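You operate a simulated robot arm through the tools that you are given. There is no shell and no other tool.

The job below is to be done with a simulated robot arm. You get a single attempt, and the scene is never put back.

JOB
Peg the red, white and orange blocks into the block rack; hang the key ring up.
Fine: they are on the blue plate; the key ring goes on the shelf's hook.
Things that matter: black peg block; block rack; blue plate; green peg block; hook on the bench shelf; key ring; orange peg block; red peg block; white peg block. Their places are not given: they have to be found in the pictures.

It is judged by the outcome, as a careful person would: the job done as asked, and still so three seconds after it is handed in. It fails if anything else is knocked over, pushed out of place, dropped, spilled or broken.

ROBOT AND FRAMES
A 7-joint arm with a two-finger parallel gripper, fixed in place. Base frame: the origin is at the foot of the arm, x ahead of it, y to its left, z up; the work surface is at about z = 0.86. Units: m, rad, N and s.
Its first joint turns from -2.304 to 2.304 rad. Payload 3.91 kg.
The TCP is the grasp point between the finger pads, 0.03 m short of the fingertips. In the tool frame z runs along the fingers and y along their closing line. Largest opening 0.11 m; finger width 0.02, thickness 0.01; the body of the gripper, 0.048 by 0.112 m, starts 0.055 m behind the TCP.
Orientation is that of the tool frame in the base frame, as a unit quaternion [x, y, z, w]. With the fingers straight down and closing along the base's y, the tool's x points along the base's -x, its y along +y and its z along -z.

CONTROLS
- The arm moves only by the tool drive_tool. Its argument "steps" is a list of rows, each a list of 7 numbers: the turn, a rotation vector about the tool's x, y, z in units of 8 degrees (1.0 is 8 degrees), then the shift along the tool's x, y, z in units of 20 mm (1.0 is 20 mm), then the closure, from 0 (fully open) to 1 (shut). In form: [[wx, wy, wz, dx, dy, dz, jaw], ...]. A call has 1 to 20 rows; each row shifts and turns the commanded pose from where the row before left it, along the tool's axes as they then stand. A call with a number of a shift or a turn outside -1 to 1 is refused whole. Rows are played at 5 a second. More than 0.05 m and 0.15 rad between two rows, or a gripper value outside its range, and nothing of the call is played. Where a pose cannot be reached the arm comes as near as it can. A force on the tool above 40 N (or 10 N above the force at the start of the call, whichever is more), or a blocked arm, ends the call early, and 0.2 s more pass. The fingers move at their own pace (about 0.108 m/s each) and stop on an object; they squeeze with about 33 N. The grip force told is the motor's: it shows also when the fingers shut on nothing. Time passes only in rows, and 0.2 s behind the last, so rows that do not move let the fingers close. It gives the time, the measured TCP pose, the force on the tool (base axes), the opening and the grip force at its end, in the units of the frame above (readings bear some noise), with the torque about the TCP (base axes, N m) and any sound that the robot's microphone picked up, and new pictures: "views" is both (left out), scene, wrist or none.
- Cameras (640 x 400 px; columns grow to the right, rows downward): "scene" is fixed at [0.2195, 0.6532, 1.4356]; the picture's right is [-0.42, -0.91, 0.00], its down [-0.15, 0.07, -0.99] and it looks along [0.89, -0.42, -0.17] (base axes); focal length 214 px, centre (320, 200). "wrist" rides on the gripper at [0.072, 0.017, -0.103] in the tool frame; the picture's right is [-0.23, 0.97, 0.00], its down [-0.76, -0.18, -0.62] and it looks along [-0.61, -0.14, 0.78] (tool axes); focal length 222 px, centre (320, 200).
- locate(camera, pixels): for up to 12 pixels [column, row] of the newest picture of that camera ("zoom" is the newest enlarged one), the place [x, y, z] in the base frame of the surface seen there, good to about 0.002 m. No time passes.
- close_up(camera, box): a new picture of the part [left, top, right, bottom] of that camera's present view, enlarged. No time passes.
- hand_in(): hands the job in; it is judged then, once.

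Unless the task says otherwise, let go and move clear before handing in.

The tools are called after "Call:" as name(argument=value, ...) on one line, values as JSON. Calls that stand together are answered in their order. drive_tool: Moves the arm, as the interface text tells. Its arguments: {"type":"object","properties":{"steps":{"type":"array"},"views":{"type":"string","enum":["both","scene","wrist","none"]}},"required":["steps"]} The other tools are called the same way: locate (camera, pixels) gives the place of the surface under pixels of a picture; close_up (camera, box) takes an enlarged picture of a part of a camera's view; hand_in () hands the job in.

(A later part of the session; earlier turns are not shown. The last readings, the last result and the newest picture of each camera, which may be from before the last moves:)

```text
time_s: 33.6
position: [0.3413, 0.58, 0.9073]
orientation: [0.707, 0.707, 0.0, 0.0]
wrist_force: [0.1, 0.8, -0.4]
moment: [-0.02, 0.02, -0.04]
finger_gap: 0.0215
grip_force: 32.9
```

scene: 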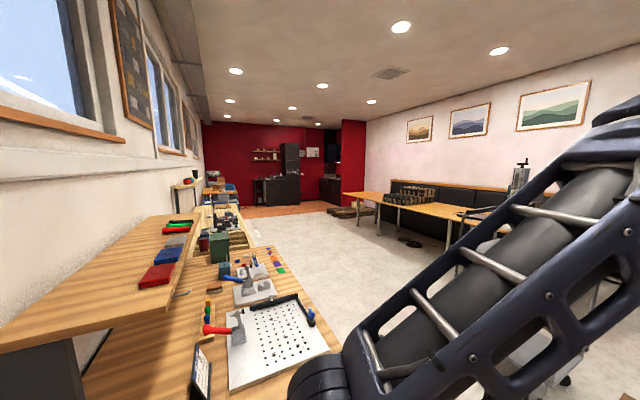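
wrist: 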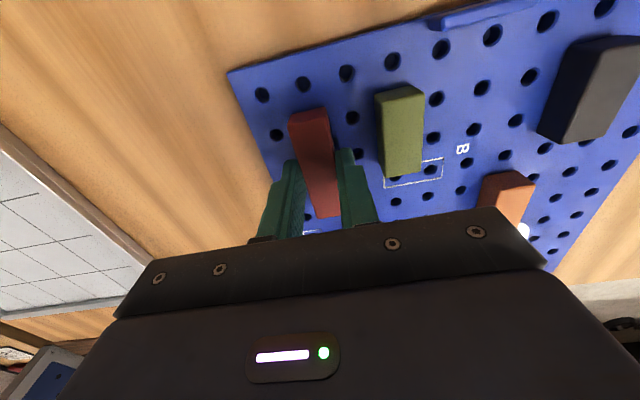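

The fingers stopped at 0.0215 m with 33 N, so the red block is gripped. I'll lift it straight up 60 mm and look.

Call:
drive_tool(steps=[[0, 0, 0, 0, 0, -0.5, 1], [0, 0, 0, 0, 0, -0.5, 1], [0, 0, 0, 0, 0, -1, 1], [0, 0, 0, 0, 0, -1, 1], [0, 0, 0, 0, 0, 0, 1]], views="wrist")

Call:
close_up(camera="wrist", box=[240, 70, 400, 220])

```text
time_s: 34.8
position: [0.3426, 0.5786, 0.9673]
orientation: [0.707, 0.707, 0.0, 0.0]
wrist_force: [-0.3, -0.5, 0.2]
moment: [-0.01, -0.02, 0.0]
finger_gap: 0.0213
grip_force: 32.4
```

wrist: 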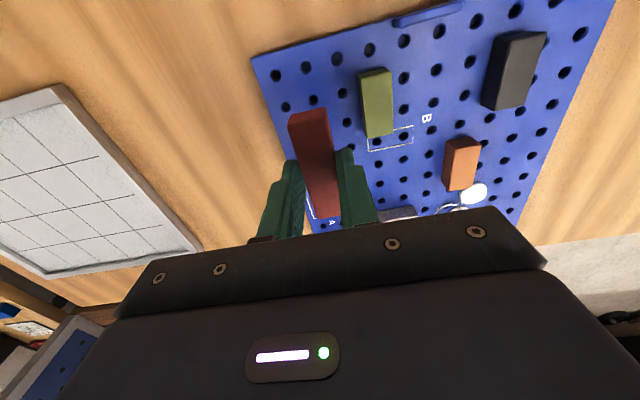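

```text
2.67 times, centred on (320, 145) of wrist
```

zoom: 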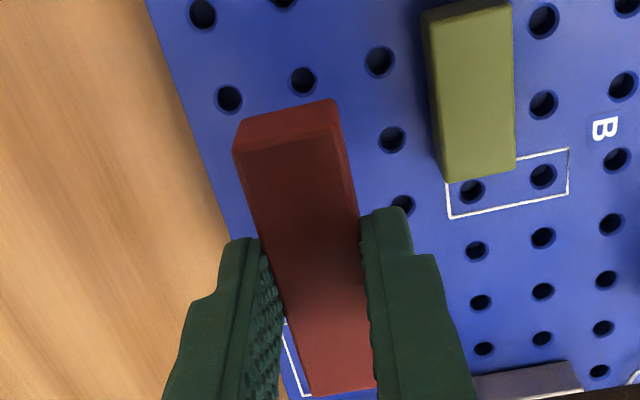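

The red block is clear of the plate. I'll raise it, yaw back to zero and tilt it toward the scene camera to see its pegs.

Call:
drive_tool(steps=[[0, 0, 0, 0, 0, -1, 1], [0, 0, 0, 0, 0, -1, 1], [0, 0, 0, 0, 0, -1, 1], [0, 0, -1, 0, 0, -1, 1], [0, 0, -1, 0, 0, -1, 1], [0, 0, -1, 0, 0, -1, 1], [0, 0, -1, 0, 0, -1, 1], [0, 0, -1, 0, 0, -1, 1], [0, 0, -1, 0, 0, -1, 1], [0, 0, -1, 0, 0, -1, 1], [0, 0, -1, 0, 0, -1, 1], [0, 0, -1, 0, 0, -1, 1], [0, 0, -1, 0, 0, -1, 1], [0, 0, -1, 0, 0, -1, 1], [0, 0, -0.25, 0, 0, -1, 1], [0, 0, 0, -1, -1, -1, 1], [0, 0, 0, -1, -1, -1, 1], [0, 0, 0, -1, -1, -1, 1], [0, 0, 0, -1, 0, -1, 1], [0, 0, 0, -1, 0, -1, 1]], views="none")

Call:
drive_tool(steps=[[0, 1, 0, 0, 0, 0, 1], [0, 1, 0, 0, 0, 0, 1], [0, 1, 0, 0, 0, 0, 1], [0, 1, 0, 0, 0, 0, 1], [0, 1, 0, 0, 0, 0, 1], [0, 1, 0, 0, 0, 0, 1], [0, 1, 0, 0, 0, 0, 1], [0, 0, 0, 0, 0, 0, 1]])

Call:
close_up(camera="scene", box=[270, 160, 430, 260])

```text
time_s: 39.0
position: [0.4411, 0.5222, 1.3671]
orientation: [0.0, 1.0, 0.0, 0.001]
wrist_force: [-0.2, 0.6, -0.3]
moment: [-0.03, 0.0, 0.02]
finger_gap: 0.0219
grip_force: 32.5
```

```text
time_s: 40.8
position: [0.4415, 0.5183, 1.3657]
orientation: [0.0, 0.883, 0.001, -0.47]
wrist_force: [-0.1, -1.2, -0.1]
moment: [0.0, -0.03, 0.0]
finger_gap: 0.0218
grip_force: 33.5
```

scene: 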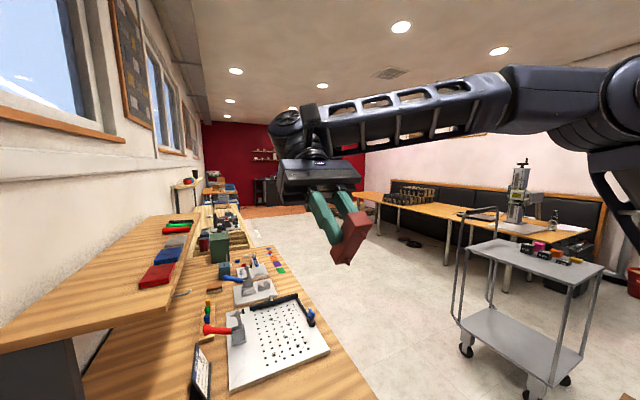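
wrist: 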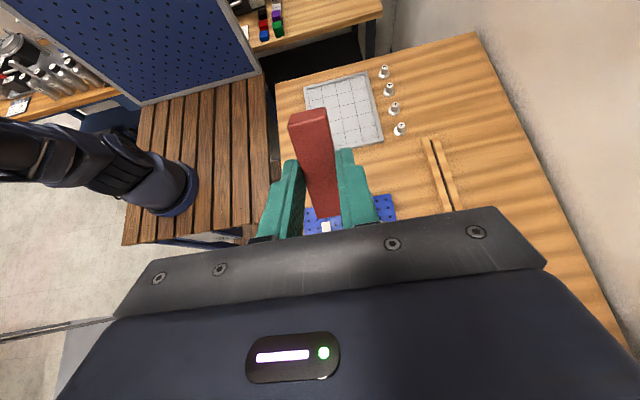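

```text
4.00 times, centred on (350, 210) of scene
```

zoom: 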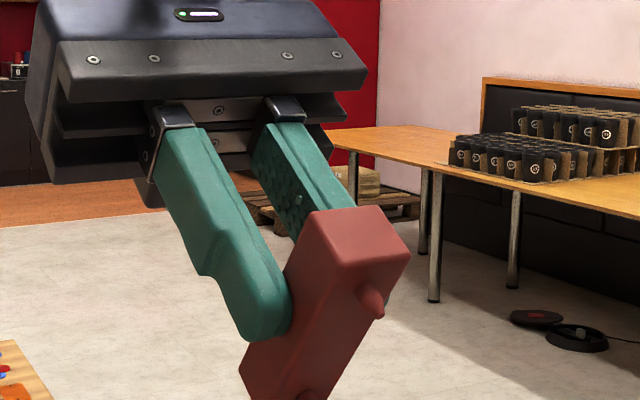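

The underside shows two short tapered pegs, at (368,298) and (310,395) in the enlargement. The upright pegboard behind the arm at (160,40) also has holes, so I'll locate and enlarge it before deciding on the rack.

Call:
locate(camera="wrist", pixels=[[140, 103], [260, 72], [200, 40], [100, 20], [70, 5], [228, 20], [265, 25], [370, 10], [435, 180], [255, 110], [150, 130], [180, 205]])

Call:
close_up(camera="wrist", box=[0, 0, 290, 120])

Call:
close_up(camera="wrist", box=[400, 120, 500, 220])

Call:
close_up(camera="wrist", box=[230, 0, 400, 60])

```text
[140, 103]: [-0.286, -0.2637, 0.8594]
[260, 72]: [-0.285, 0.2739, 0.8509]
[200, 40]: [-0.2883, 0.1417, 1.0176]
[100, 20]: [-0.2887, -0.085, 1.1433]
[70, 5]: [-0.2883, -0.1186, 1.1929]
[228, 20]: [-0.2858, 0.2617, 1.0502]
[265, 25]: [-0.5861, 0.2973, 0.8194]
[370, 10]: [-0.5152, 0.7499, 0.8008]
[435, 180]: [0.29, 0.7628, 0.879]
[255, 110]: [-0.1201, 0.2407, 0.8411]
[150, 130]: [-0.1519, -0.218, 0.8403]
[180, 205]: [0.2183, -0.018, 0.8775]
```

```text
2.21 times, centred on (145, 60) of wrist
```

zoom: 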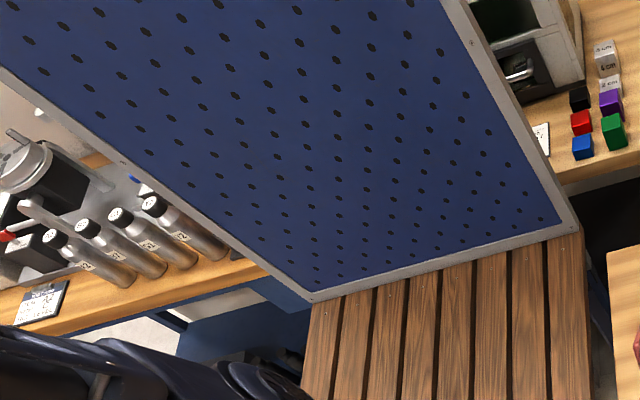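

```text
4.00 times, centred on (450, 170) of wrist
```

zoom: 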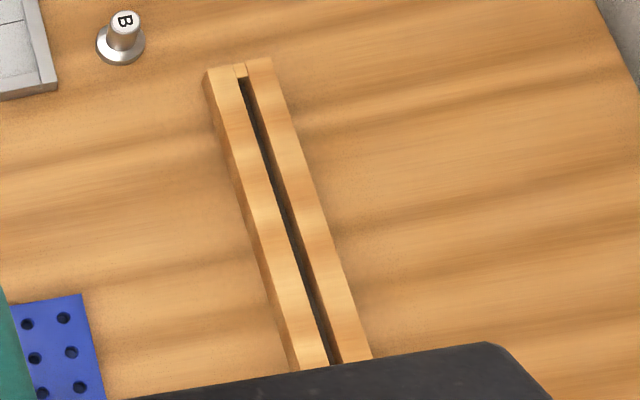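

```text
3.76 times, centred on (315, 30) of wrist
```

zoom: 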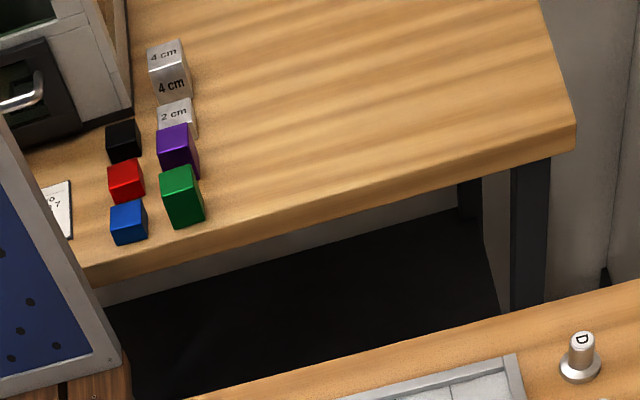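

The pegboard stands at x = -0.288, behind the joint's reach, so the slotted rail is the rack. I'll straighten up and bring the red block beside the rail, to measure the slot from close by.

Call:
drive_tool(steps=[[0, -1, 0, 0, 0, 0, 1], [0, -1, 0, 0, 0, 0, 1], [0, -1, 0, 0, 0, 0, 1], [0, -1, 0, 0, 0, 0, 1], [0, -1, 0, 0, 0, 0, 1], [0, -1, 0, 0, 0, 0, 1], [0, -1, 0, 0, 0, 0, 1], [0, 0, 0, 0.8, 1, 1, 1], [0, 0, 0, 0.8, 1, 1, 1], [0, 0, 0, 0.8, 1, 1, 1], [0, 0, 0, 0.8, 1, 1, 1], [0, 0, 0, 0.8, 1, 1, 1], [0, 0, 0, 0.8, 1, 1, 1], [0, 0, 0, 0.8, 1, 1, 1], [0, 0, 0, 0.8, 1, 1, 1], [0, 0, 0, 0.8, 1, 1, 1], [0, 0, 0, 0.3, 0.5, 1, 1], [0, 0, 0, 0, 0, 1, 1], [0, 0, 0, 0, 0, 1, 1], [0, 0, 0, 0, 0, 1, 1], [0, 0, 0, 0, 0, 1, 1]])

```text
refused: the rows must be a list of 1 to 20 entries
```

Call:
drive_tool(steps=[[0, -1, 0, 0, 0, 0, 1], [0, -1, 0, 0, 0, 0, 1], [0, -1, 0, 0, 0, 0, 1], [0, -1, 0, 0, 0, 0, 1], [0, -1, 0, 0, 0, 0, 1], [0, -1, 0, 0, 0, 0, 1], [0, -1, 0, 0, 0, 0, 1], [0, 0, 0, 0.8, 1, 1, 1], [0, 0, 0, 0.8, 1, 1, 1], [0, 0, 0, 0.8, 1, 1, 1], [0, 0, 0, 0.8, 1, 1, 1], [0, 0, 0, 0.8, 1, 1, 1], [0, 0, 0, 0.8, 1, 1, 1], [0, 0, 0, 0.8, 1, 1, 1], [0, 0, 0, 0.8, 1, 1, 1], [0, 0, 0, 0.8, 1, 1, 1], [0, 0, 0, 0.3, 0.5, 1, 1], [0, 0, 0, 0, 0, 1, 1], [0, 0, 0, 0, 0, 1, 1], [0, 0, 0, 0, 0, 1, 1]])

Call:
close_up(camera="wrist", box=[320, 0, 480, 100])

```text
time_s: 45.0
position: [0.2931, 0.7083, 1.1061]
orientation: [-0.001, 1.0, 0.0, 0.001]
wrist_force: [-0.5, -0.4, -0.6]
moment: [0.04, -0.01, 0.02]
finger_gap: 0.0218
grip_force: 33.0
```

scene: 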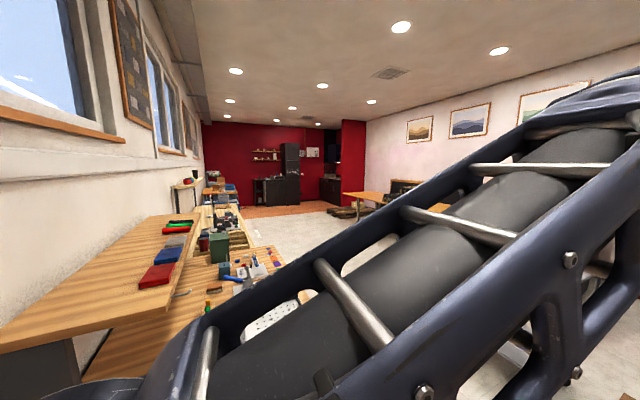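
wrist: 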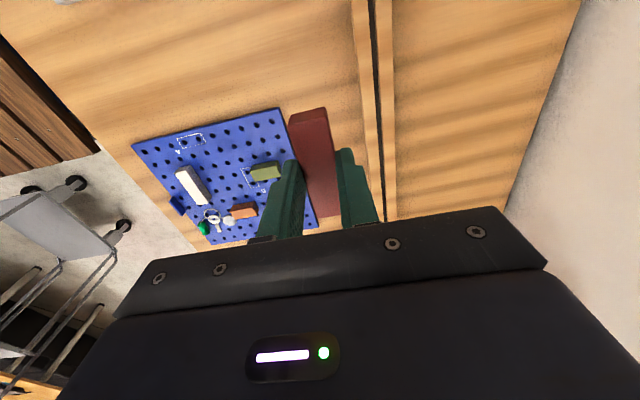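

```text
4.00 times, centred on (400, 50) of wrist
```

zoom: 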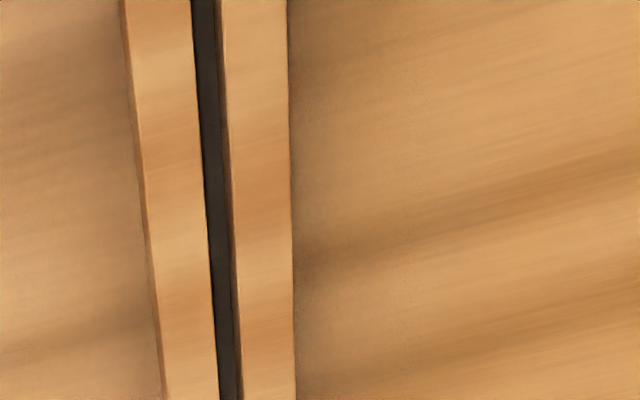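

The slot runs down the enlarged picture near column 215. I'll locate its edges.

Call:
locate(camera="zoom", pixels=[[143, 200], [203, 200], [209, 200], [217, 200], [229, 200], [235, 200], [289, 200], [194, 20], [214, 20], [212, 380], [242, 380], [222, 380]])

Call:
locate(camera="wrist", pixels=[[291, 120], [326, 112], [304, 200], [338, 190], [310, 150], [300, 118]])

```text
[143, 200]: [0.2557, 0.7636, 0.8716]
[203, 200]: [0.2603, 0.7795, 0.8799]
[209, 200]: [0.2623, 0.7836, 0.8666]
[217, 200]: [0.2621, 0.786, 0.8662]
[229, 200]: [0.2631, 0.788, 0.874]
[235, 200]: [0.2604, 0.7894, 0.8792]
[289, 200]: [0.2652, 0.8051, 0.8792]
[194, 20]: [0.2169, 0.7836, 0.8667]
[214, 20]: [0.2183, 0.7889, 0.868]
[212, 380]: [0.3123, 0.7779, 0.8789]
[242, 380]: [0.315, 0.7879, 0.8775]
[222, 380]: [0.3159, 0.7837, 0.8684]
```

```text
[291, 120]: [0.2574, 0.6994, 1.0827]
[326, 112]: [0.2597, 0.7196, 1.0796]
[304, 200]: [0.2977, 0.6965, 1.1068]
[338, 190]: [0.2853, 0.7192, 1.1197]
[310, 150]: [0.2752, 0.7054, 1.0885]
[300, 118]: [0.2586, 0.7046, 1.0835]
```

The slot spans y of about 0.780–0.7885 with its bottom at z = 0.867, centred near 0.784, and the block is centred on the TCP. I'll check that the block sits level in the grip.

Call:
close_up(camera="wrist", box=[270, 95, 370, 220])

Call:
locate(camera="wrist", pixels=[[310, 130], [312, 140], [316, 155], [320, 170], [322, 185], [326, 205], [324, 213], [329, 150], [300, 150]])

```text
3.20 times, centred on (320, 158) of wrist
```

zoom: 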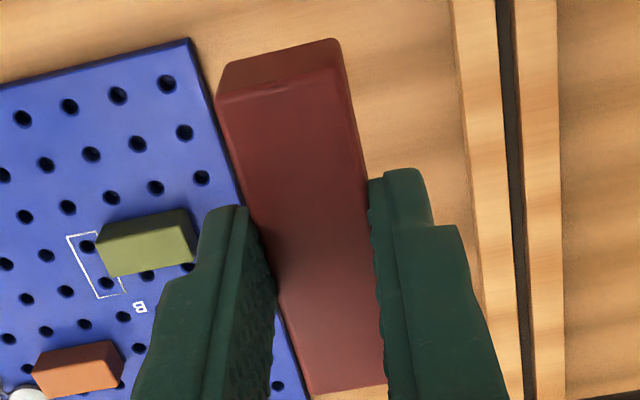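

```text
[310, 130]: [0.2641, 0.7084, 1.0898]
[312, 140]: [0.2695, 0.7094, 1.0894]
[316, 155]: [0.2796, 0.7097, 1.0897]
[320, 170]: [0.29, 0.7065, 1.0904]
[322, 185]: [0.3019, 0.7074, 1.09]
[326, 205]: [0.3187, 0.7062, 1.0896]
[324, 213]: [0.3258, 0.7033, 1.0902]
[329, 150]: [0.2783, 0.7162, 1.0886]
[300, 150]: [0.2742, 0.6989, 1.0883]
```

The block top is level at z = 1.090, which puts its base 36 mm below the TCP. I'll shift to y = 0.784 and descend to TCP 0.94, peg tips still just above the rail.

Call:
drive_tool(steps=[[0, 0, 0, 0, 1, 0, 1], [0, 0, 0, 0, 1, 0, 1], [0, 0, 0, 0, 1, 0, 1], [0, 0, 0, 0, 0.785, 0, 1], [0, 0, 0, 0, 0, 1, 1], [0, 0, 0, 0, 0, 1, 1], [0, 0, 0, 0, 0, 1, 1], [0, 0, 0, 0, 0, 1, 1], [0, 0, 0, 0, 0, 1, 1], [0, 0, 0, 0, 0, 1, 1], [0, 0, 0, 0, 0, 1, 1], [0, 0, 0, 0, 0, 1, 1], [0, 0, 0, 0, 0, 0, 1]], views="wrist")

Call:
close_up(camera="wrist", box=[240, 60, 400, 220])

```text
time_s: 47.8
position: [0.2919, 0.7853, 0.943]
orientation: [0.0, 1.0, 0.0, 0.001]
wrist_force: [0.3, 0.3, 0.1]
moment: [-0.02, 0.0, -0.02]
finger_gap: 0.0218
grip_force: 32.8
```

wrist: 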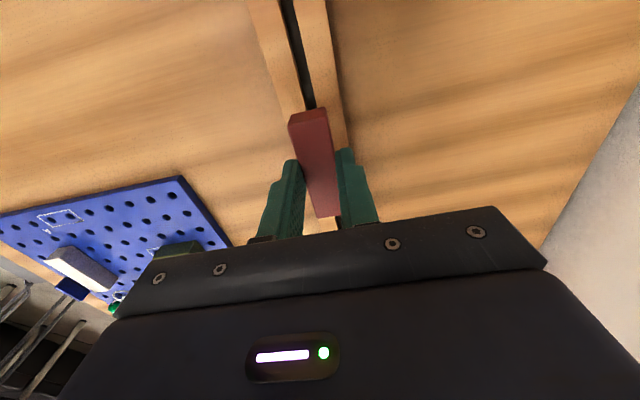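

```text
2.50 times, centred on (320, 140) of wrist
```

zoom: 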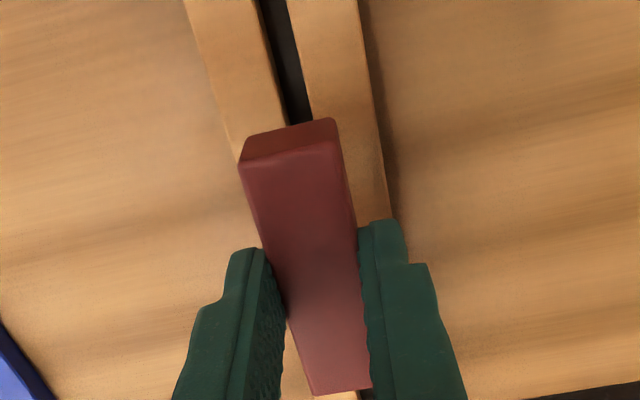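

The block end at (290,140) in the enlargement sits over the slot. I'll locate slot edges and block edges here.

Call:
locate(camera="zoom", pixels=[[262, 30], [287, 30], [281, 100], [290, 100], [308, 100], [313, 100], [254, 200], [343, 200], [240, 164], [335, 140], [228, 100], [378, 100]])

```text
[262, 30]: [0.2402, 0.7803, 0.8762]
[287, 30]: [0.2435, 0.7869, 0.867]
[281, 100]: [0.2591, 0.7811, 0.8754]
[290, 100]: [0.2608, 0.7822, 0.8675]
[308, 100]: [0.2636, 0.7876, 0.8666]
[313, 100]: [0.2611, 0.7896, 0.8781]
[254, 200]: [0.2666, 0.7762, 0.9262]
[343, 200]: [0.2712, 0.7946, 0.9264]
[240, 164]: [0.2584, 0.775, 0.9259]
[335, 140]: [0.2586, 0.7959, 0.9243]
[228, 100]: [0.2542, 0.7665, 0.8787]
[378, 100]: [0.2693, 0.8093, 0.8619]
```

The slot centre is at y of about 0.785 and the block centre at 0.7855, so they line up. I'll lower in small steps until the block seats on the rail, at TCP of about 0.915.

Call:
drive_tool(steps=[[0, 0, 0, 0, 0, 0.3, 1], [0, 0, 0, 0, 0, 0.3, 1], [0, 0, 0, 0, 0, 0.3, 1], [0, 0, 0, 0, 0, 0.3, 1], [0, 0, 0, 0, 0, 0.15, 1], [0, 0, 0, 0, 0, 0, 1]], views="wrist")

Call:
close_up(camera="wrist", box=[240, 60, 400, 220])

```text
time_s: 49.2
position: [0.2917, 0.7842, 0.918]
orientation: [0.0, 1.0, 0.0, 0.0]
wrist_force: [-1.0, 0.5, -0.8]
moment: [0.0, -0.01, 0.03]
finger_gap: 0.0217
grip_force: 33.5
```

wrist: 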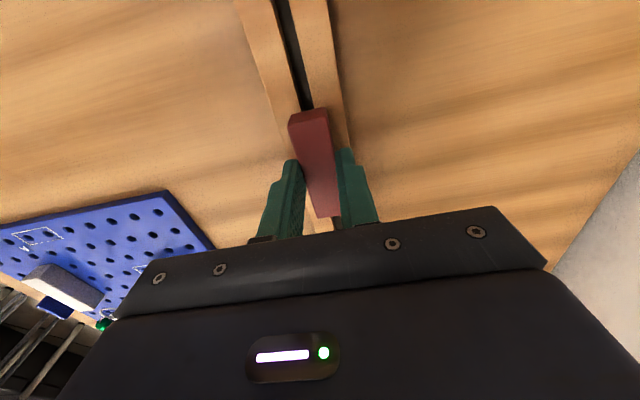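

```text
2.50 times, centred on (320, 140) of wrist
```

zoom: 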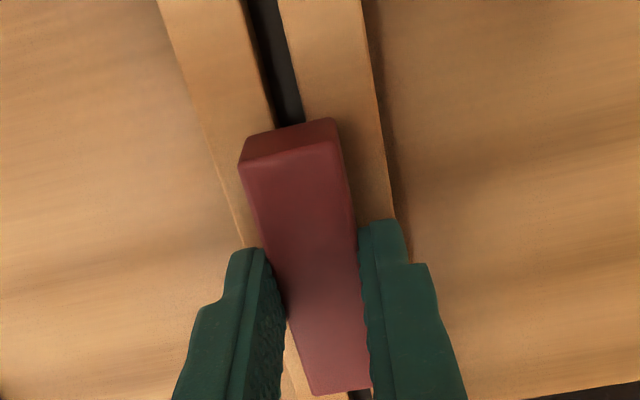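

No contact force at TCP 0.918 with the base about 3 mm above the rail, so the pegs are already in the slot. I'll go down the last few millimetres.

Call:
drive_tool(steps=[[0, 0, 0, 0, 0, 0.1, 1], [0, 0, 0, 0, 0, 0.08, 1], [0, 0, 0, 0, 0, 0, 1]], views="none")

Call:
locate(camera="wrist", pixels=[[310, 130], [316, 155], [320, 170]])

```text
time_s: 50.0
position: [0.2911, 0.7842, 0.9153]
orientation: [0.0, 1.0, 0.0, 0.0]
wrist_force: [-0.6, -0.6, 0.0]
moment: [-0.01, -0.02, 0.02]
finger_gap: 0.0214
grip_force: 32.8
```

```text
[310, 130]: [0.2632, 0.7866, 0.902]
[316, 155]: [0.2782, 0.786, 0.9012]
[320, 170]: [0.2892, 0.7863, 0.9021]
```

The top was at 0.902 before these last rows, so the base is now about at the rail top. I'll nudge 2 mm more, watch the force, then open part way.

Call:
drive_tool(steps=[[0, 0, 0, 0, 0, 0.06, 1], [0, 0, 0, 0, 0, 0, 1]], views="wrist")

Call:
locate(camera="wrist", pixels=[[310, 130], [316, 155], [320, 170], [280, 60], [345, 100]])

```text
time_s: 50.6
position: [0.2916, 0.7847, 0.916]
orientation: [0.0, 1.0, 0.002, 0.001]
wrist_force: [0.3, -0.3, 2.2]
moment: [-0.01, 0.06, 0.0]
finger_gap: 0.0218
grip_force: 33.1
```

wrist: 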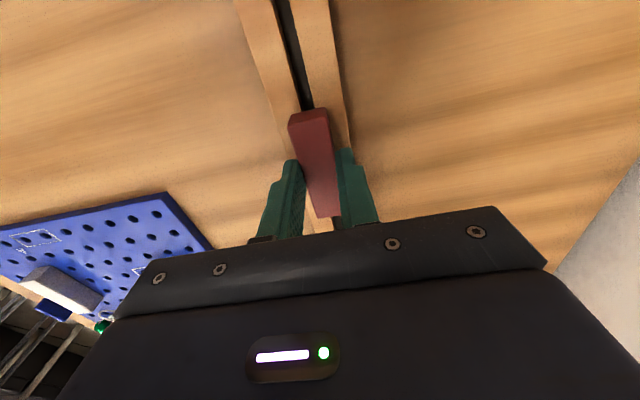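

```text
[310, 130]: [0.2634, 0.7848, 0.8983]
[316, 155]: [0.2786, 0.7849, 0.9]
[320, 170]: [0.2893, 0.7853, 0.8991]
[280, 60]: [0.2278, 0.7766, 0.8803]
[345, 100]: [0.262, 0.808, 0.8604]
```

The block top is at 0.899 with 2.2 N upward force, so it is seated on the rail. I'll open to 40 mm and rise.

Call:
drive_tool(steps=[[0, 0, 0, 0, 0, 0, 0.7], [0, 0, 0, 0, 0, 0, 0.6], [0, 0, 0, 0, 0, 0, 0.6], [0, 0, 0, 0, 0, -0.5, 0.6], [0, 0, 0, 0, 0, -1, 0.6], [0, 0, 0, 0, 0, -1, 0.6], [0, 0, 0, 0, 0, -1, 0.6], [0, 0, 0, 0, 0, -1, 0.6], [0, 0, 0, 0, 0, 0, 0.6]], views="wrist")

Call:
close_up(camera="wrist", box=[240, 60, 400, 160])

```text
time_s: 52.6
position: [0.2901, 0.7855, 1.0035]
orientation: [0.0, 1.0, 0.0, 0.0]
wrist_force: [-0.3, -0.2, 0.2]
moment: [-0.02, 0.0, 0.02]
finger_gap: 0.044
grip_force: 0.1
```

wrist: 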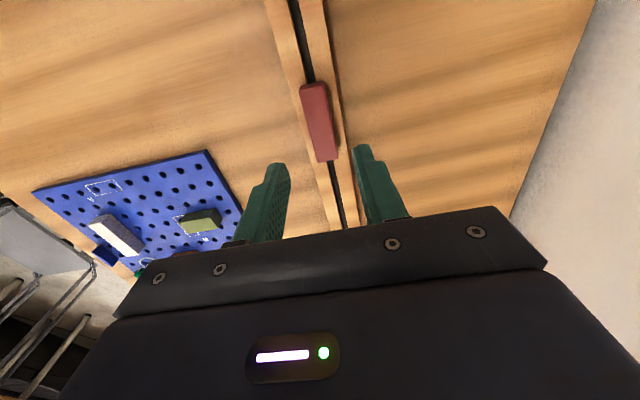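

```text
4.00 times, centred on (320, 110) of wrist
```

zoom: 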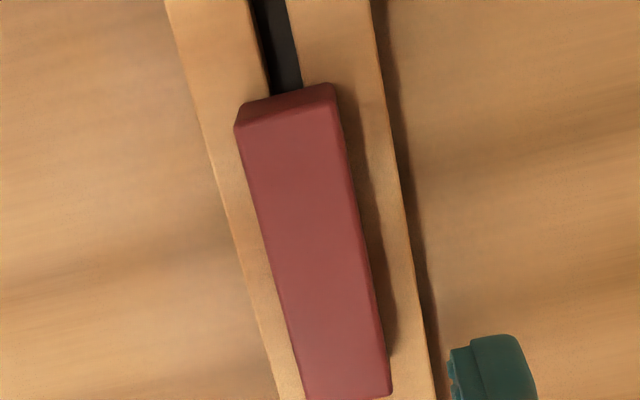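

Red is seated flat over the slot. Next is white: I'll travel to above it at about (0.392, 0.4525) at z of about 1.03, tool yaw zero.

Call:
drive_tool(steps=[[0, 0, 0, 0, -1, -1, 0.6], [0, 0, 0, -0.3, -1, -0.5, 0.6], [0, 0, 0, -0.3, -1, 0, 0.6], [0, 0, 0, -0.3, -1, 0, 0.6], [0, 0, 0, -0.3, -1, 0, 0.6], [0, 0, 0, -0.3, -1, 0, 0.6], [0, 0, 0, -0.3, -1, 0, 0.6], [0, 0, 0, -0.3, -1, 0, 0.6], [0, 0, 0, -0.3, -1, 0, 0.6], [0, 0, 0, -0.3, -1, 0, 0.6], [0, 0, 0, -0.3, -1, 0, 0.6], [0, 0, 0, -0.3, -1, 0, 0.6], [0, 0, 0, -0.3, -1, 0, 0.6], [0, 0, 0, -0.3, -1, 0, 0.6], [0, 0, 0, -0.3, -1, 0, 0.6], [0, 0, 0, -0.3, -1, 0, 0.6], [0, 0, 0, -0.3, -0.63, 0, 0.6], [0, 0, 0, -0.3, 0, 0, 0.6], [0, 0, 0, 0, 0, 0, 0.6]], views="wrist")

Call:
close_up(camera="wrist", box=[240, 40, 400, 160])

```text
time_s: 56.6
position: [0.394, 0.4519, 1.0344]
orientation: [0.0, 1.0, 0.0, 0.001]
wrist_force: [0.3, 0.5, -0.1]
moment: [0.0, 0.02, -0.04]
finger_gap: 0.044
grip_force: 0.1
```

wrist: 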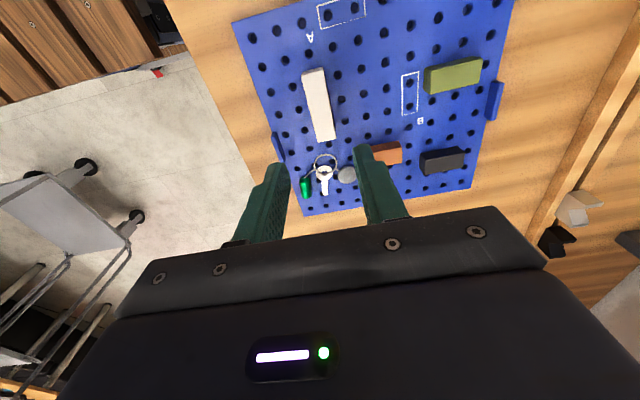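

```text
3.33 times, centred on (320, 100) of wrist
```

zoom: 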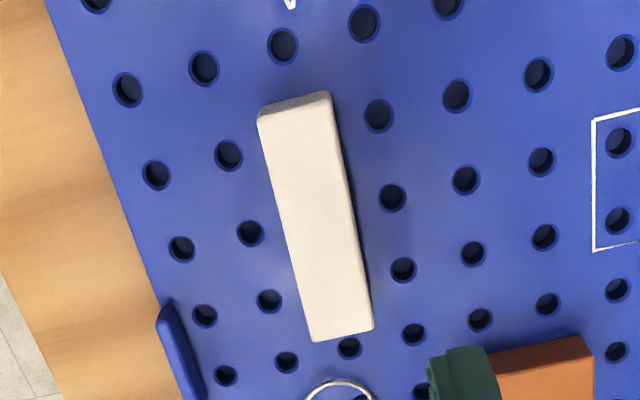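

The white block is clear at (315,215) in the enlargement. I'll locate its edges.

Call:
locate(camera="zoom", pixels=[[287, 220], [348, 215], [318, 218], [270, 118], [328, 108], [316, 338], [370, 328], [345, 300], [300, 130]])

Call:
close_up(camera="wrist", box=[285, 140, 405, 215])

Call:
locate(camera="wrist", pixels=[[314, 165], [326, 153], [337, 160], [324, 172], [325, 190], [346, 175], [307, 187], [303, 180], [320, 175], [316, 158], [337, 166]])

```text
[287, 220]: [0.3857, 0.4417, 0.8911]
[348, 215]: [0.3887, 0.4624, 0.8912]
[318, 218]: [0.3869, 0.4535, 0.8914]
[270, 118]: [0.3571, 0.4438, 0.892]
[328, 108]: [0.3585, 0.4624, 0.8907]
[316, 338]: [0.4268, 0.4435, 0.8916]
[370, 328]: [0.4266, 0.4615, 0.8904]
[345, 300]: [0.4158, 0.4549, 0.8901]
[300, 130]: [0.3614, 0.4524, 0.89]
```

```text
5.33 times, centred on (345, 178) of wrist
```

zoom: 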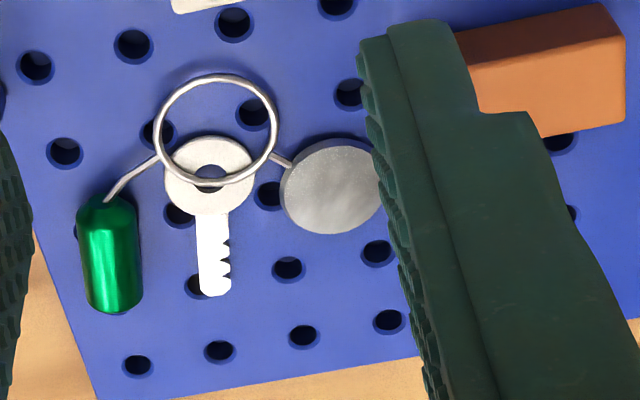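

```text
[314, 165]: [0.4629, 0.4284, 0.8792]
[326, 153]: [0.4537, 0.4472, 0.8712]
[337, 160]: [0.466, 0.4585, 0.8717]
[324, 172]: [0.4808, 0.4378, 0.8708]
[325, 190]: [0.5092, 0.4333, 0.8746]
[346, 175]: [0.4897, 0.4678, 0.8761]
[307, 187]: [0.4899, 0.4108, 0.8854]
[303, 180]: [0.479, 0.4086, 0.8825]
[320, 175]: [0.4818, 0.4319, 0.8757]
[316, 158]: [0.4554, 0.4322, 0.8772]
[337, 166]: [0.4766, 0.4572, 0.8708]
```

White is centred at about (0.392, 0.4525), 2 mm from the TCP. I'll correct that, descend to z of about 0.907, grip, and lift.

Call:
drive_tool(steps=[[0, 0, 0, 0.08, 0.03, 1, 0.6], [0, 0, 0, 0, 0, 1, 0.6], [0, 0, 0, 0, 0, 1, 0.6], [0, 0, 0, 0, 0, 1, 0.6], [0, 0, 0, 0, 0, 1, 0.6], [0, 0, 0, 0, 0, 1, 0.6], [0, 0, 0, 0, 0, 0.36, 0.6], [0, 0, 0, 0, 0, 0, 0.6], [0, 0, 0, 0, 0, 0, 1], [0, 0, 0, 0, 0, 0, 1], [0, 0, 0, 0, 0, 0, 1]], views="wrist")

```text
time_s: 59.0
position: [0.3925, 0.4528, 0.907]
orientation: [0.0, 1.0, 0.0, 0.0]
wrist_force: [0.0, -0.4, 0.3]
moment: [-0.03, -0.02, 0.02]
finger_gap: 0.0217
grip_force: 32.7
```

wrist: 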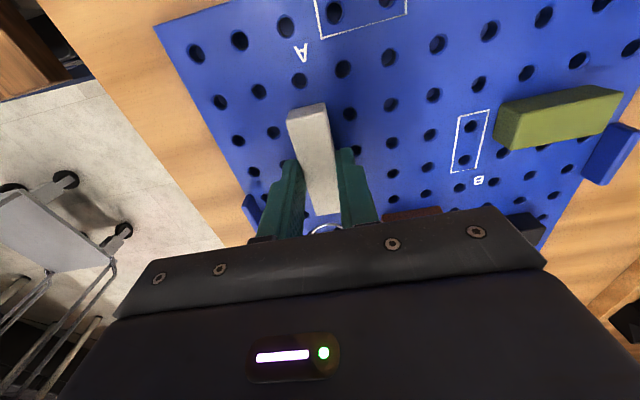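

White is gripped at 0.0217 m. I'll lift it and carry it to above the rail at about (0.385, 0.785).

Call:
drive_tool(steps=[[0, 0, 0, 0, 0, -0.5, 1], [0, 0, 0, 0, 0, -0.5, 1], [0, 0, 0, 0, 0, -1, 1], [0, 0, 0, 0, 0, -1, 1], [0, 0, 0, 0.1, 1, -1, 1], [0, 0, 0, 0.1, 1, -0.5, 1], [0, 0, 0, 0.1, 1, 0, 1], [0, 0, 0, 0, 1, 0, 1], [0, 0, 0, 0, 1, 0, 1], [0, 0, 0, 0, 1, 0, 1], [0, 0, 0, 0, 1, 0, 1], [0, 0, 0, 0, 1, 0, 1], [0, 0, 0, 0, 1, 0, 1], [0, 0, 0, 0, 1, 0, 1], [0, 0, 0, 0, 1, 0, 1], [0, 0, 0, 0, 1, 0, 1], [0, 0, 0, 0, 1, 0, 1], [0, 0, 0, 0, 0, 0, 1]], views="wrist")

Call:
close_up(camera="wrist", box=[260, 40, 420, 220])

```text
time_s: 62.8
position: [0.3861, 0.7117, 0.995]
orientation: [0.0, 1.0, 0.0, 0.0]
wrist_force: [0.1, 0.7, -0.4]
moment: [-0.01, 0.0, -0.02]
finger_gap: 0.0219
grip_force: 32.8
```

wrist: 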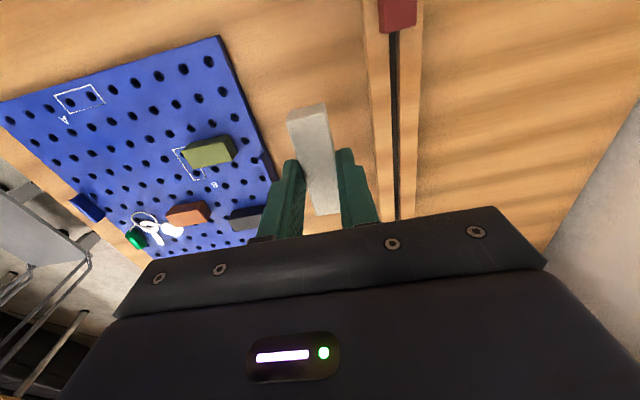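

```text
2.22 times, centred on (340, 130) of wrist
```

zoom: 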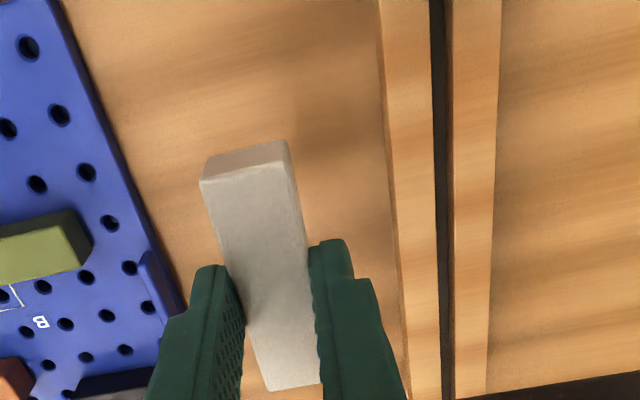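

The white block hangs level beside the rail. I'll locate the slot edges at this x and the block's edges.

Call:
locate(camera="zoom", pixels=[[433, 200], [443, 200], [451, 200], [456, 200], [436, 330], [454, 330], [445, 330], [215, 220], [299, 210], [265, 330], [258, 220], [245, 190]])

```text
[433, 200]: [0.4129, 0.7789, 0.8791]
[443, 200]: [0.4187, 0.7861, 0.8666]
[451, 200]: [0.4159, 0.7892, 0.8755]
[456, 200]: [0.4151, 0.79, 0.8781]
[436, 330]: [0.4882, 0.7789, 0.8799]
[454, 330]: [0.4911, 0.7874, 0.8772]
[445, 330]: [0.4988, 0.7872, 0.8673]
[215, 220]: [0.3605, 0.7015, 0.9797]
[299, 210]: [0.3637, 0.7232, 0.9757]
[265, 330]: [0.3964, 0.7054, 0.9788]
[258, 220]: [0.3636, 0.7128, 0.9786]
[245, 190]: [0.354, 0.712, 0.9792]
```

Slot centre here is y of about 0.7845, and the block is centred at about 0.712 with its top at TCP minus 16 mm. I'll shift over and lower in steps to seat it.

Call:
drive_tool(steps=[[0, 0, 0, 0, 1, 0, 1], [0, 0, 0, 0, 1, 0, 1], [0, 0, 0, 0, 1, 0, 1], [0, 0, 0, 0, 0.64, 0, 1], [0, 0, 0, 0, 0, 1, 1], [0, 0, 0, 0, 0, 1, 1], [0, 0, 0, 0, 0, 0.6, 1], [0, 0, 0, 0, 0, 0, 1]], views="wrist")

Call:
close_up(camera="wrist", box=[240, 20, 400, 220])

```text
time_s: 64.6
position: [0.3864, 0.786, 0.947]
orientation: [0.0, 1.0, 0.0, 0.001]
wrist_force: [0.1, -0.1, -0.2]
moment: [0.02, 0.06, -0.02]
finger_gap: 0.0216
grip_force: 32.9
```

wrist: 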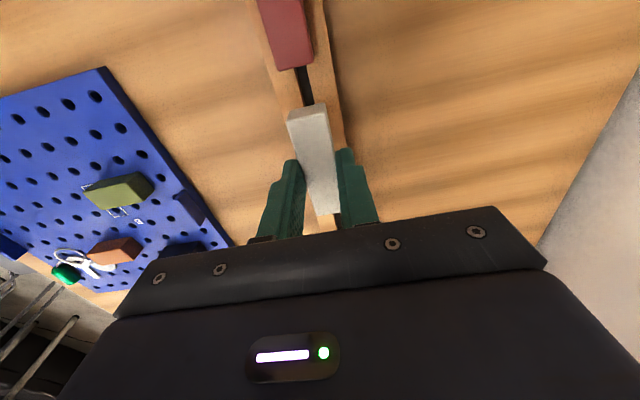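

```text
2.00 times, centred on (320, 120) of wrist
```

zoom: 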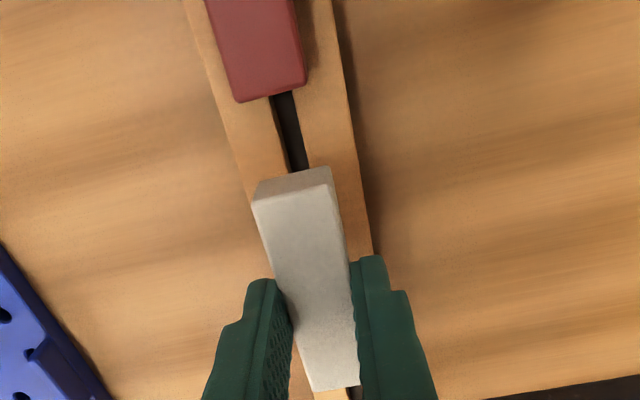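

White is over the slot, just past red's end. I'll verify the lateral alignment before the final descent.

Call:
locate(camera="zoom", pixels=[[283, 140], [292, 140], [300, 140], [306, 140], [266, 240], [344, 235], [305, 240]])

```text
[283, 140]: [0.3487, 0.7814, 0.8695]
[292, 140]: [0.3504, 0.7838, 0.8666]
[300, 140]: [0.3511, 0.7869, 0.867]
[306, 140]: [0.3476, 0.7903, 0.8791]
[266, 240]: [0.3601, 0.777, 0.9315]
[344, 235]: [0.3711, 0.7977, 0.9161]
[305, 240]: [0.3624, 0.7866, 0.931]
```

The slot centre is about 0.785 and the block about 0.786, so I'll shift 1 mm and lower in small steps.

Call:
drive_tool(steps=[[0, 0, 0, 0, -0.04, 0.3, 1], [0, 0, 0, 0, 0, 0.3, 1], [0, 0, 0, 0, 0, 0.3, 1], [0, 0, 0, 0, 0, 0.3, 1], [0, 0, 0, 0, 0, 0.2, 1], [0, 0, 0, 0, 0, 0.15, 1], [0, 0, 0, 0, 0, 0.08, 1], [0, 0, 0, 0, 0, 0, 1]], views="wrist")

Call:
locate(camera="wrist", pixels=[[310, 130], [316, 155], [320, 170], [322, 200]])

```text
time_s: 66.4
position: [0.3847, 0.7844, 0.916]
orientation: [0.0, 1.0, 0.002, 0.001]
wrist_force: [4.2, 10.9, 24.7]
moment: [0.26, 0.03, -0.04]
finger_gap: 0.0216
grip_force: 32.7
```

wrist: 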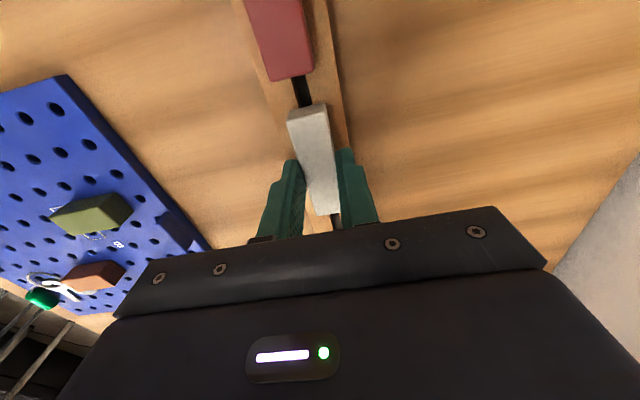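

```text
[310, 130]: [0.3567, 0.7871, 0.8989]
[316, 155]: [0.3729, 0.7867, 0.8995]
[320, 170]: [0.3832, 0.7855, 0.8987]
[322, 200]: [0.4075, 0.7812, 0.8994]
```

White is seated (top at 0.899), with 25 N up and 11 N sideways preload. I'll ease that off slightly, then release and rise.

Call:
drive_tool(steps=[[0, 0, 0, 0, 0.04, -0.05, 1], [0, 0, 0, 0, 0, 0, 1], [0, 0, 0, 0, 0, 0, 0.72], [0, 0, 0, 0, 0, 0, 0.6], [0, 0, 0, 0, 0, 0, 0.6], [0, 0, 0, 0, 0, -0.5, 0.6], [0, 0, 0, 0, 0, -1, 0.6], [0, 0, 0, 0, 0, -1, 0.6], [0, 0, 0, 0, 0, -1, 0.6], [0, 0, 0, 0, 0, -1, 0.6], [0, 0, 0, 0, 0, -1, 0.6], [0, 0, 0, 0, 0, 0, 0.6]], views="wrist")

Call:
close_up(camera="wrist", box=[240, 0, 400, 160])

```text
time_s: 69.0
position: [0.3862, 0.7854, 1.0248]
orientation: [0.0, 1.0, 0.0, 0.001]
wrist_force: [0.7, 0.2, 0.2]
moment: [-0.03, 0.0, 0.0]
finger_gap: 0.0438
grip_force: 0.2
```

wrist: 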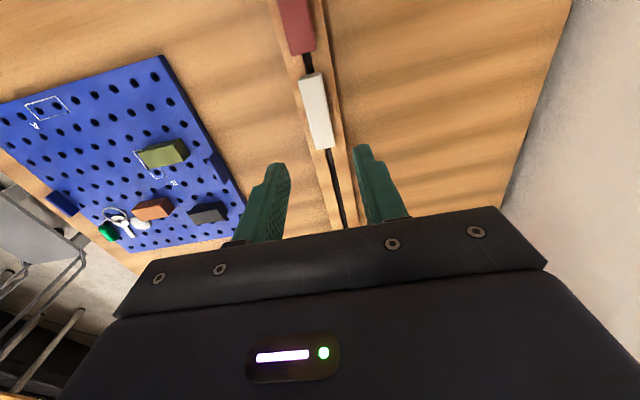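

```text
2.50 times, centred on (320, 80) of wrist
```

zoom: 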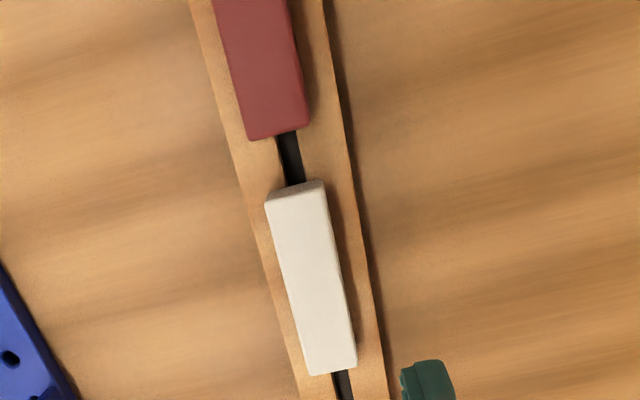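

Both blocks sit in line over the slot. Next is orange: I'll move above it at about (0.464, 0.516), then yaw 90 degrees.

Call:
drive_tool(steps=[[0, 0, 0, -0.3, -1, 0, 0.6], [0, 0, 0, -0.3, -1, 0, 0.6], [0, 0, 0, -0.3, -1, 0, 0.6], [0, 0, 0, -0.3, -1, 0, 0.6], [0, 0, 0, -0.3, -1, 0, 0.6], [0, 0, 0, -0.3, -1, 0, 0.6], [0, 0, 0, -0.3, -1, 0, 0.6], [0, 0, 0, -0.3, -1, 0, 0.6], [0, 0, 0, -0.3, -1, 0, 0.6], [0, 0, 0, -0.3, -1, 0, 0.6], [0, 0, 0, -0.3, -1, 0, 0.6], [0, 0, 0, -0.3, -1, 0, 0.6], [0, 0, 0, -0.3, -1, 0, 0.6], [0, 0, 0, 0, -0.45, 0, 0.6]], views="none")

Call:
drive_tool(steps=[[0, 0, 1, 0, 0, 0, 0.6], [0, 0, 1, 0, 0, 0, 0.6], [0, 0, 1, 0, 0, 0, 0.6], [0, 0, 1, 0, 0, 0, 0.6], [0, 0, 1, 0, 0, 0, 0.6], [0, 0, 1, 0, 0, 0, 0.6], [0, 0, 1, 0, 0, 0, 0.6], [0, 0, 1, 0, 0, 0, 0.6], [0, 0, 1, 0, 0, 0, 0.6], [0, 0, 1, 0, 0, 0, 0.6], [0, 0, 1, 0, 0, 0, 0.6], [0, 0, 0.25, 0, 0, 0, 0.6], [0, 0, 0, 0, 0, 0, 0.6]], views="wrist")

Call:
close_up(camera="wrist", box=[240, 50, 400, 170])

```text
time_s: 72.0
position: [0.4642, 0.5144, 1.0225]
orientation: [0.0, 1.0, 0.0, 0.001]
wrist_force: [-0.1, 0.0, -0.5]
moment: [0.0, -0.01, -0.02]
finger_gap: 0.0439
grip_force: 0.1
```

```text
time_s: 74.8
position: [0.4653, 0.5145, 1.0242]
orientation: [0.707, 0.707, 0.001, 0.001]
wrist_force: [0.1, 0.4, 0.0]
moment: [0.01, 0.0, -0.02]
finger_gap: 0.0439
grip_force: 0.1
```

wrist: 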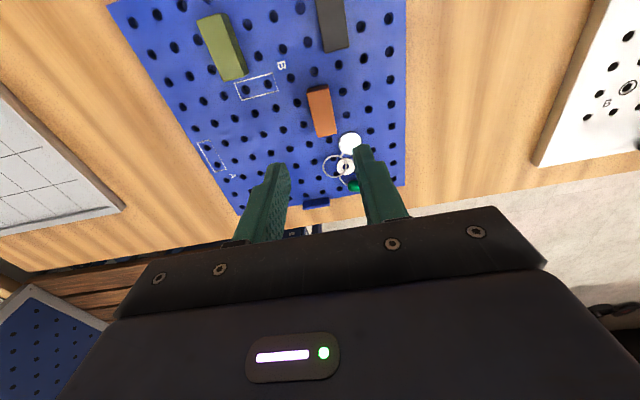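

```text
3.33 times, centred on (320, 110) of wrist
```

zoom: 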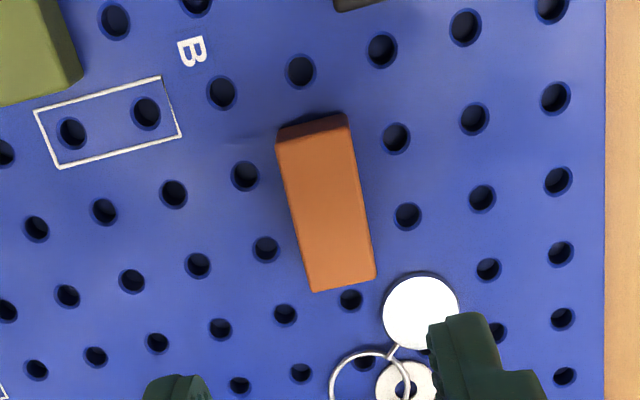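

Orange is at (325,210) in the enlargement, with the disc of the key ring clear of the finger's landing spot. I'll locate its edges.

Call:
locate(camera="zoom", pixels=[[294, 210], [360, 200], [327, 205], [280, 147], [346, 128], [316, 288], [374, 275], [420, 275], [385, 310], [420, 310]])

```text
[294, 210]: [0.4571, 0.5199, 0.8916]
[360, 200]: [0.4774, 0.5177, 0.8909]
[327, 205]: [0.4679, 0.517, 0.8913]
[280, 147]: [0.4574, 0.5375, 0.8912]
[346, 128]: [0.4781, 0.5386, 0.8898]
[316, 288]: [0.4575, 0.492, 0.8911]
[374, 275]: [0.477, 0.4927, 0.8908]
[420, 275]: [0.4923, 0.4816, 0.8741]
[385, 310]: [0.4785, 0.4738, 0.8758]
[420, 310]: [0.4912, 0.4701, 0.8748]
```

Orange is centred at about (0.4672, 0.515), so I'll shift 2 mm in x. Then I'll descend to z = 0.907 and grip.

Call:
drive_tool(steps=[[0, 0, 0, 0, 0.1, 1, 0.6], [0, 0, 0, 0, 0, 1, 0.6], [0, 0, 0, 0, 0, 1, 0.6], [0, 0, 0, 0, 0, 1, 0.6], [0, 0, 0, 0, 0, 1, 0.6], [0, 0, 0, 0, 0, 0.86, 0.6], [0, 0, 0, 0, 0, 0, 0.6], [0, 0, 0, 0, 0, 0, 1], [0, 0, 0, 0, 0, 0, 1], [0, 0, 0, 0, 0, 0, 1]], views="wrist")

```text
time_s: 77.0
position: [0.4659, 0.5161, 0.9089]
orientation: [0.707, 0.707, 0.0, -0.001]
wrist_force: [-0.1, -0.6, 0.0]
moment: [-0.01, -0.01, 0.01]
finger_gap: 0.0215
grip_force: 32.9
```

wrist: 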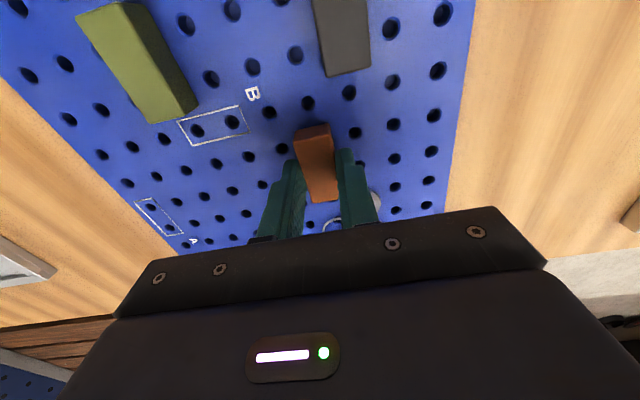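

Orange is gripped. I'll lift, yaw back to zero, and carry it beside the rail.

Call:
drive_tool(steps=[[0, 0, 0, 0, 0, -0.5, 1], [0, 0, 0, 0, 0, -0.5, 1], [0, 0, 0, 0, 0, -1, 1], [0, 0, 0, 0, 0, -1, 1], [0, 0, 0, 0, 0, -1, 1], [0, 0, -1, 0, 0, -0.5, 1], [0, 0, -1, 0, 0, 0, 1], [0, 0, -1, 0, 0, 0, 1], [0, 0, -1, 0, 0, 0, 1], [0, 0, -1, 0, 0, 0, 1], [0, 0, -1, 0, 0, 0, 1], [0, 0, -1, 0, 0, 0, 1], [0, 0, -1, 0, 0, 0, 1], [0, 0, -1, 0, 0, 0, 1], [0, 0, -1, 0, 0, 0, 1], [0, 0, -1, 0, 0, 0, 1], [0, 0, -0.25, 0, 0, 0, 1]], views="none")

Call:
drive_tool(steps=[[0, 0, 0, 0, 1, 0, 1], [0, 0, 0, 0, 1, 0, 1], [0, 0, 0, 0, 1, 0, 1], [0, 0, 0, 0, 1, 0, 1], [0, 0, 0, 0, 1, 0, 1], [0, 0, 0, 0, 1, 0, 1], [0, 0, 0, 0, 1, 0, 1], [0, 0, 0, 0, 1, 0, 1], [0, 0, 0, 0, 1, 0, 1], [0, 0, 0, 0, 0.75, 0, 1], [0, 0, 0, 0, 0, 0, 1]], views="wrist")

Call:
close_up(camera="wrist", box=[260, 40, 420, 220])

```text
time_s: 80.6
position: [0.4669, 0.5167, 0.9971]
orientation: [-0.001, 1.0, 0.0, 0.001]
wrist_force: [-0.5, 0.1, 0.1]
moment: [0.01, -0.02, -0.01]
finger_gap: 0.0218
grip_force: 32.8
```

```text
time_s: 83.0
position: [0.4667, 0.7122, 0.9954]
orientation: [0.0, 1.0, 0.0, 0.0]
wrist_force: [0.0, -0.1, 0.1]
moment: [0.0, -0.01, -0.03]
finger_gap: 0.0216
grip_force: 32.8
```

wrist: 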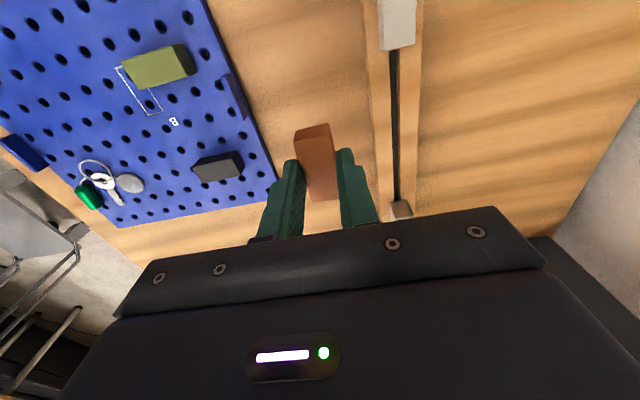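

```text
2.22 times, centred on (340, 130) of wrist
```

zoom: 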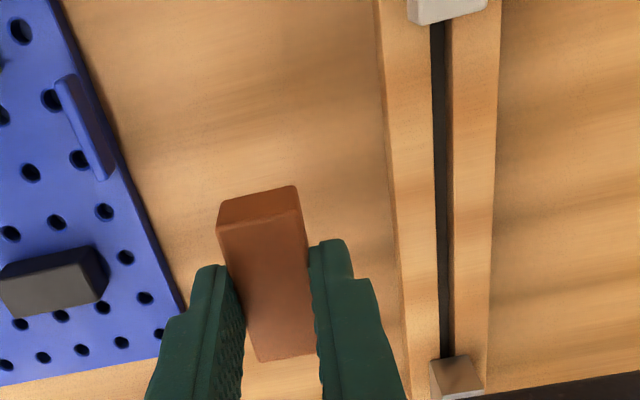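

Call:
locate(camera="zoom", pixels=[[434, 200], [441, 200], [450, 200], [455, 200], [448, 365], [228, 250], [305, 240], [265, 300], [258, 240], [430, 15]])

```text
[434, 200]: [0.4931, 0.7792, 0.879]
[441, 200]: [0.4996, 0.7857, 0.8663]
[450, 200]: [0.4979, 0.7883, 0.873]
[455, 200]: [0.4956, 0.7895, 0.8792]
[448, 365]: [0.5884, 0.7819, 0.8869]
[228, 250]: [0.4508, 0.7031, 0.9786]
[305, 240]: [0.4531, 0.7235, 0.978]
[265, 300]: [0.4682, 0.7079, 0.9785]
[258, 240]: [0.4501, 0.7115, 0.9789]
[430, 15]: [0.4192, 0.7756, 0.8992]
```

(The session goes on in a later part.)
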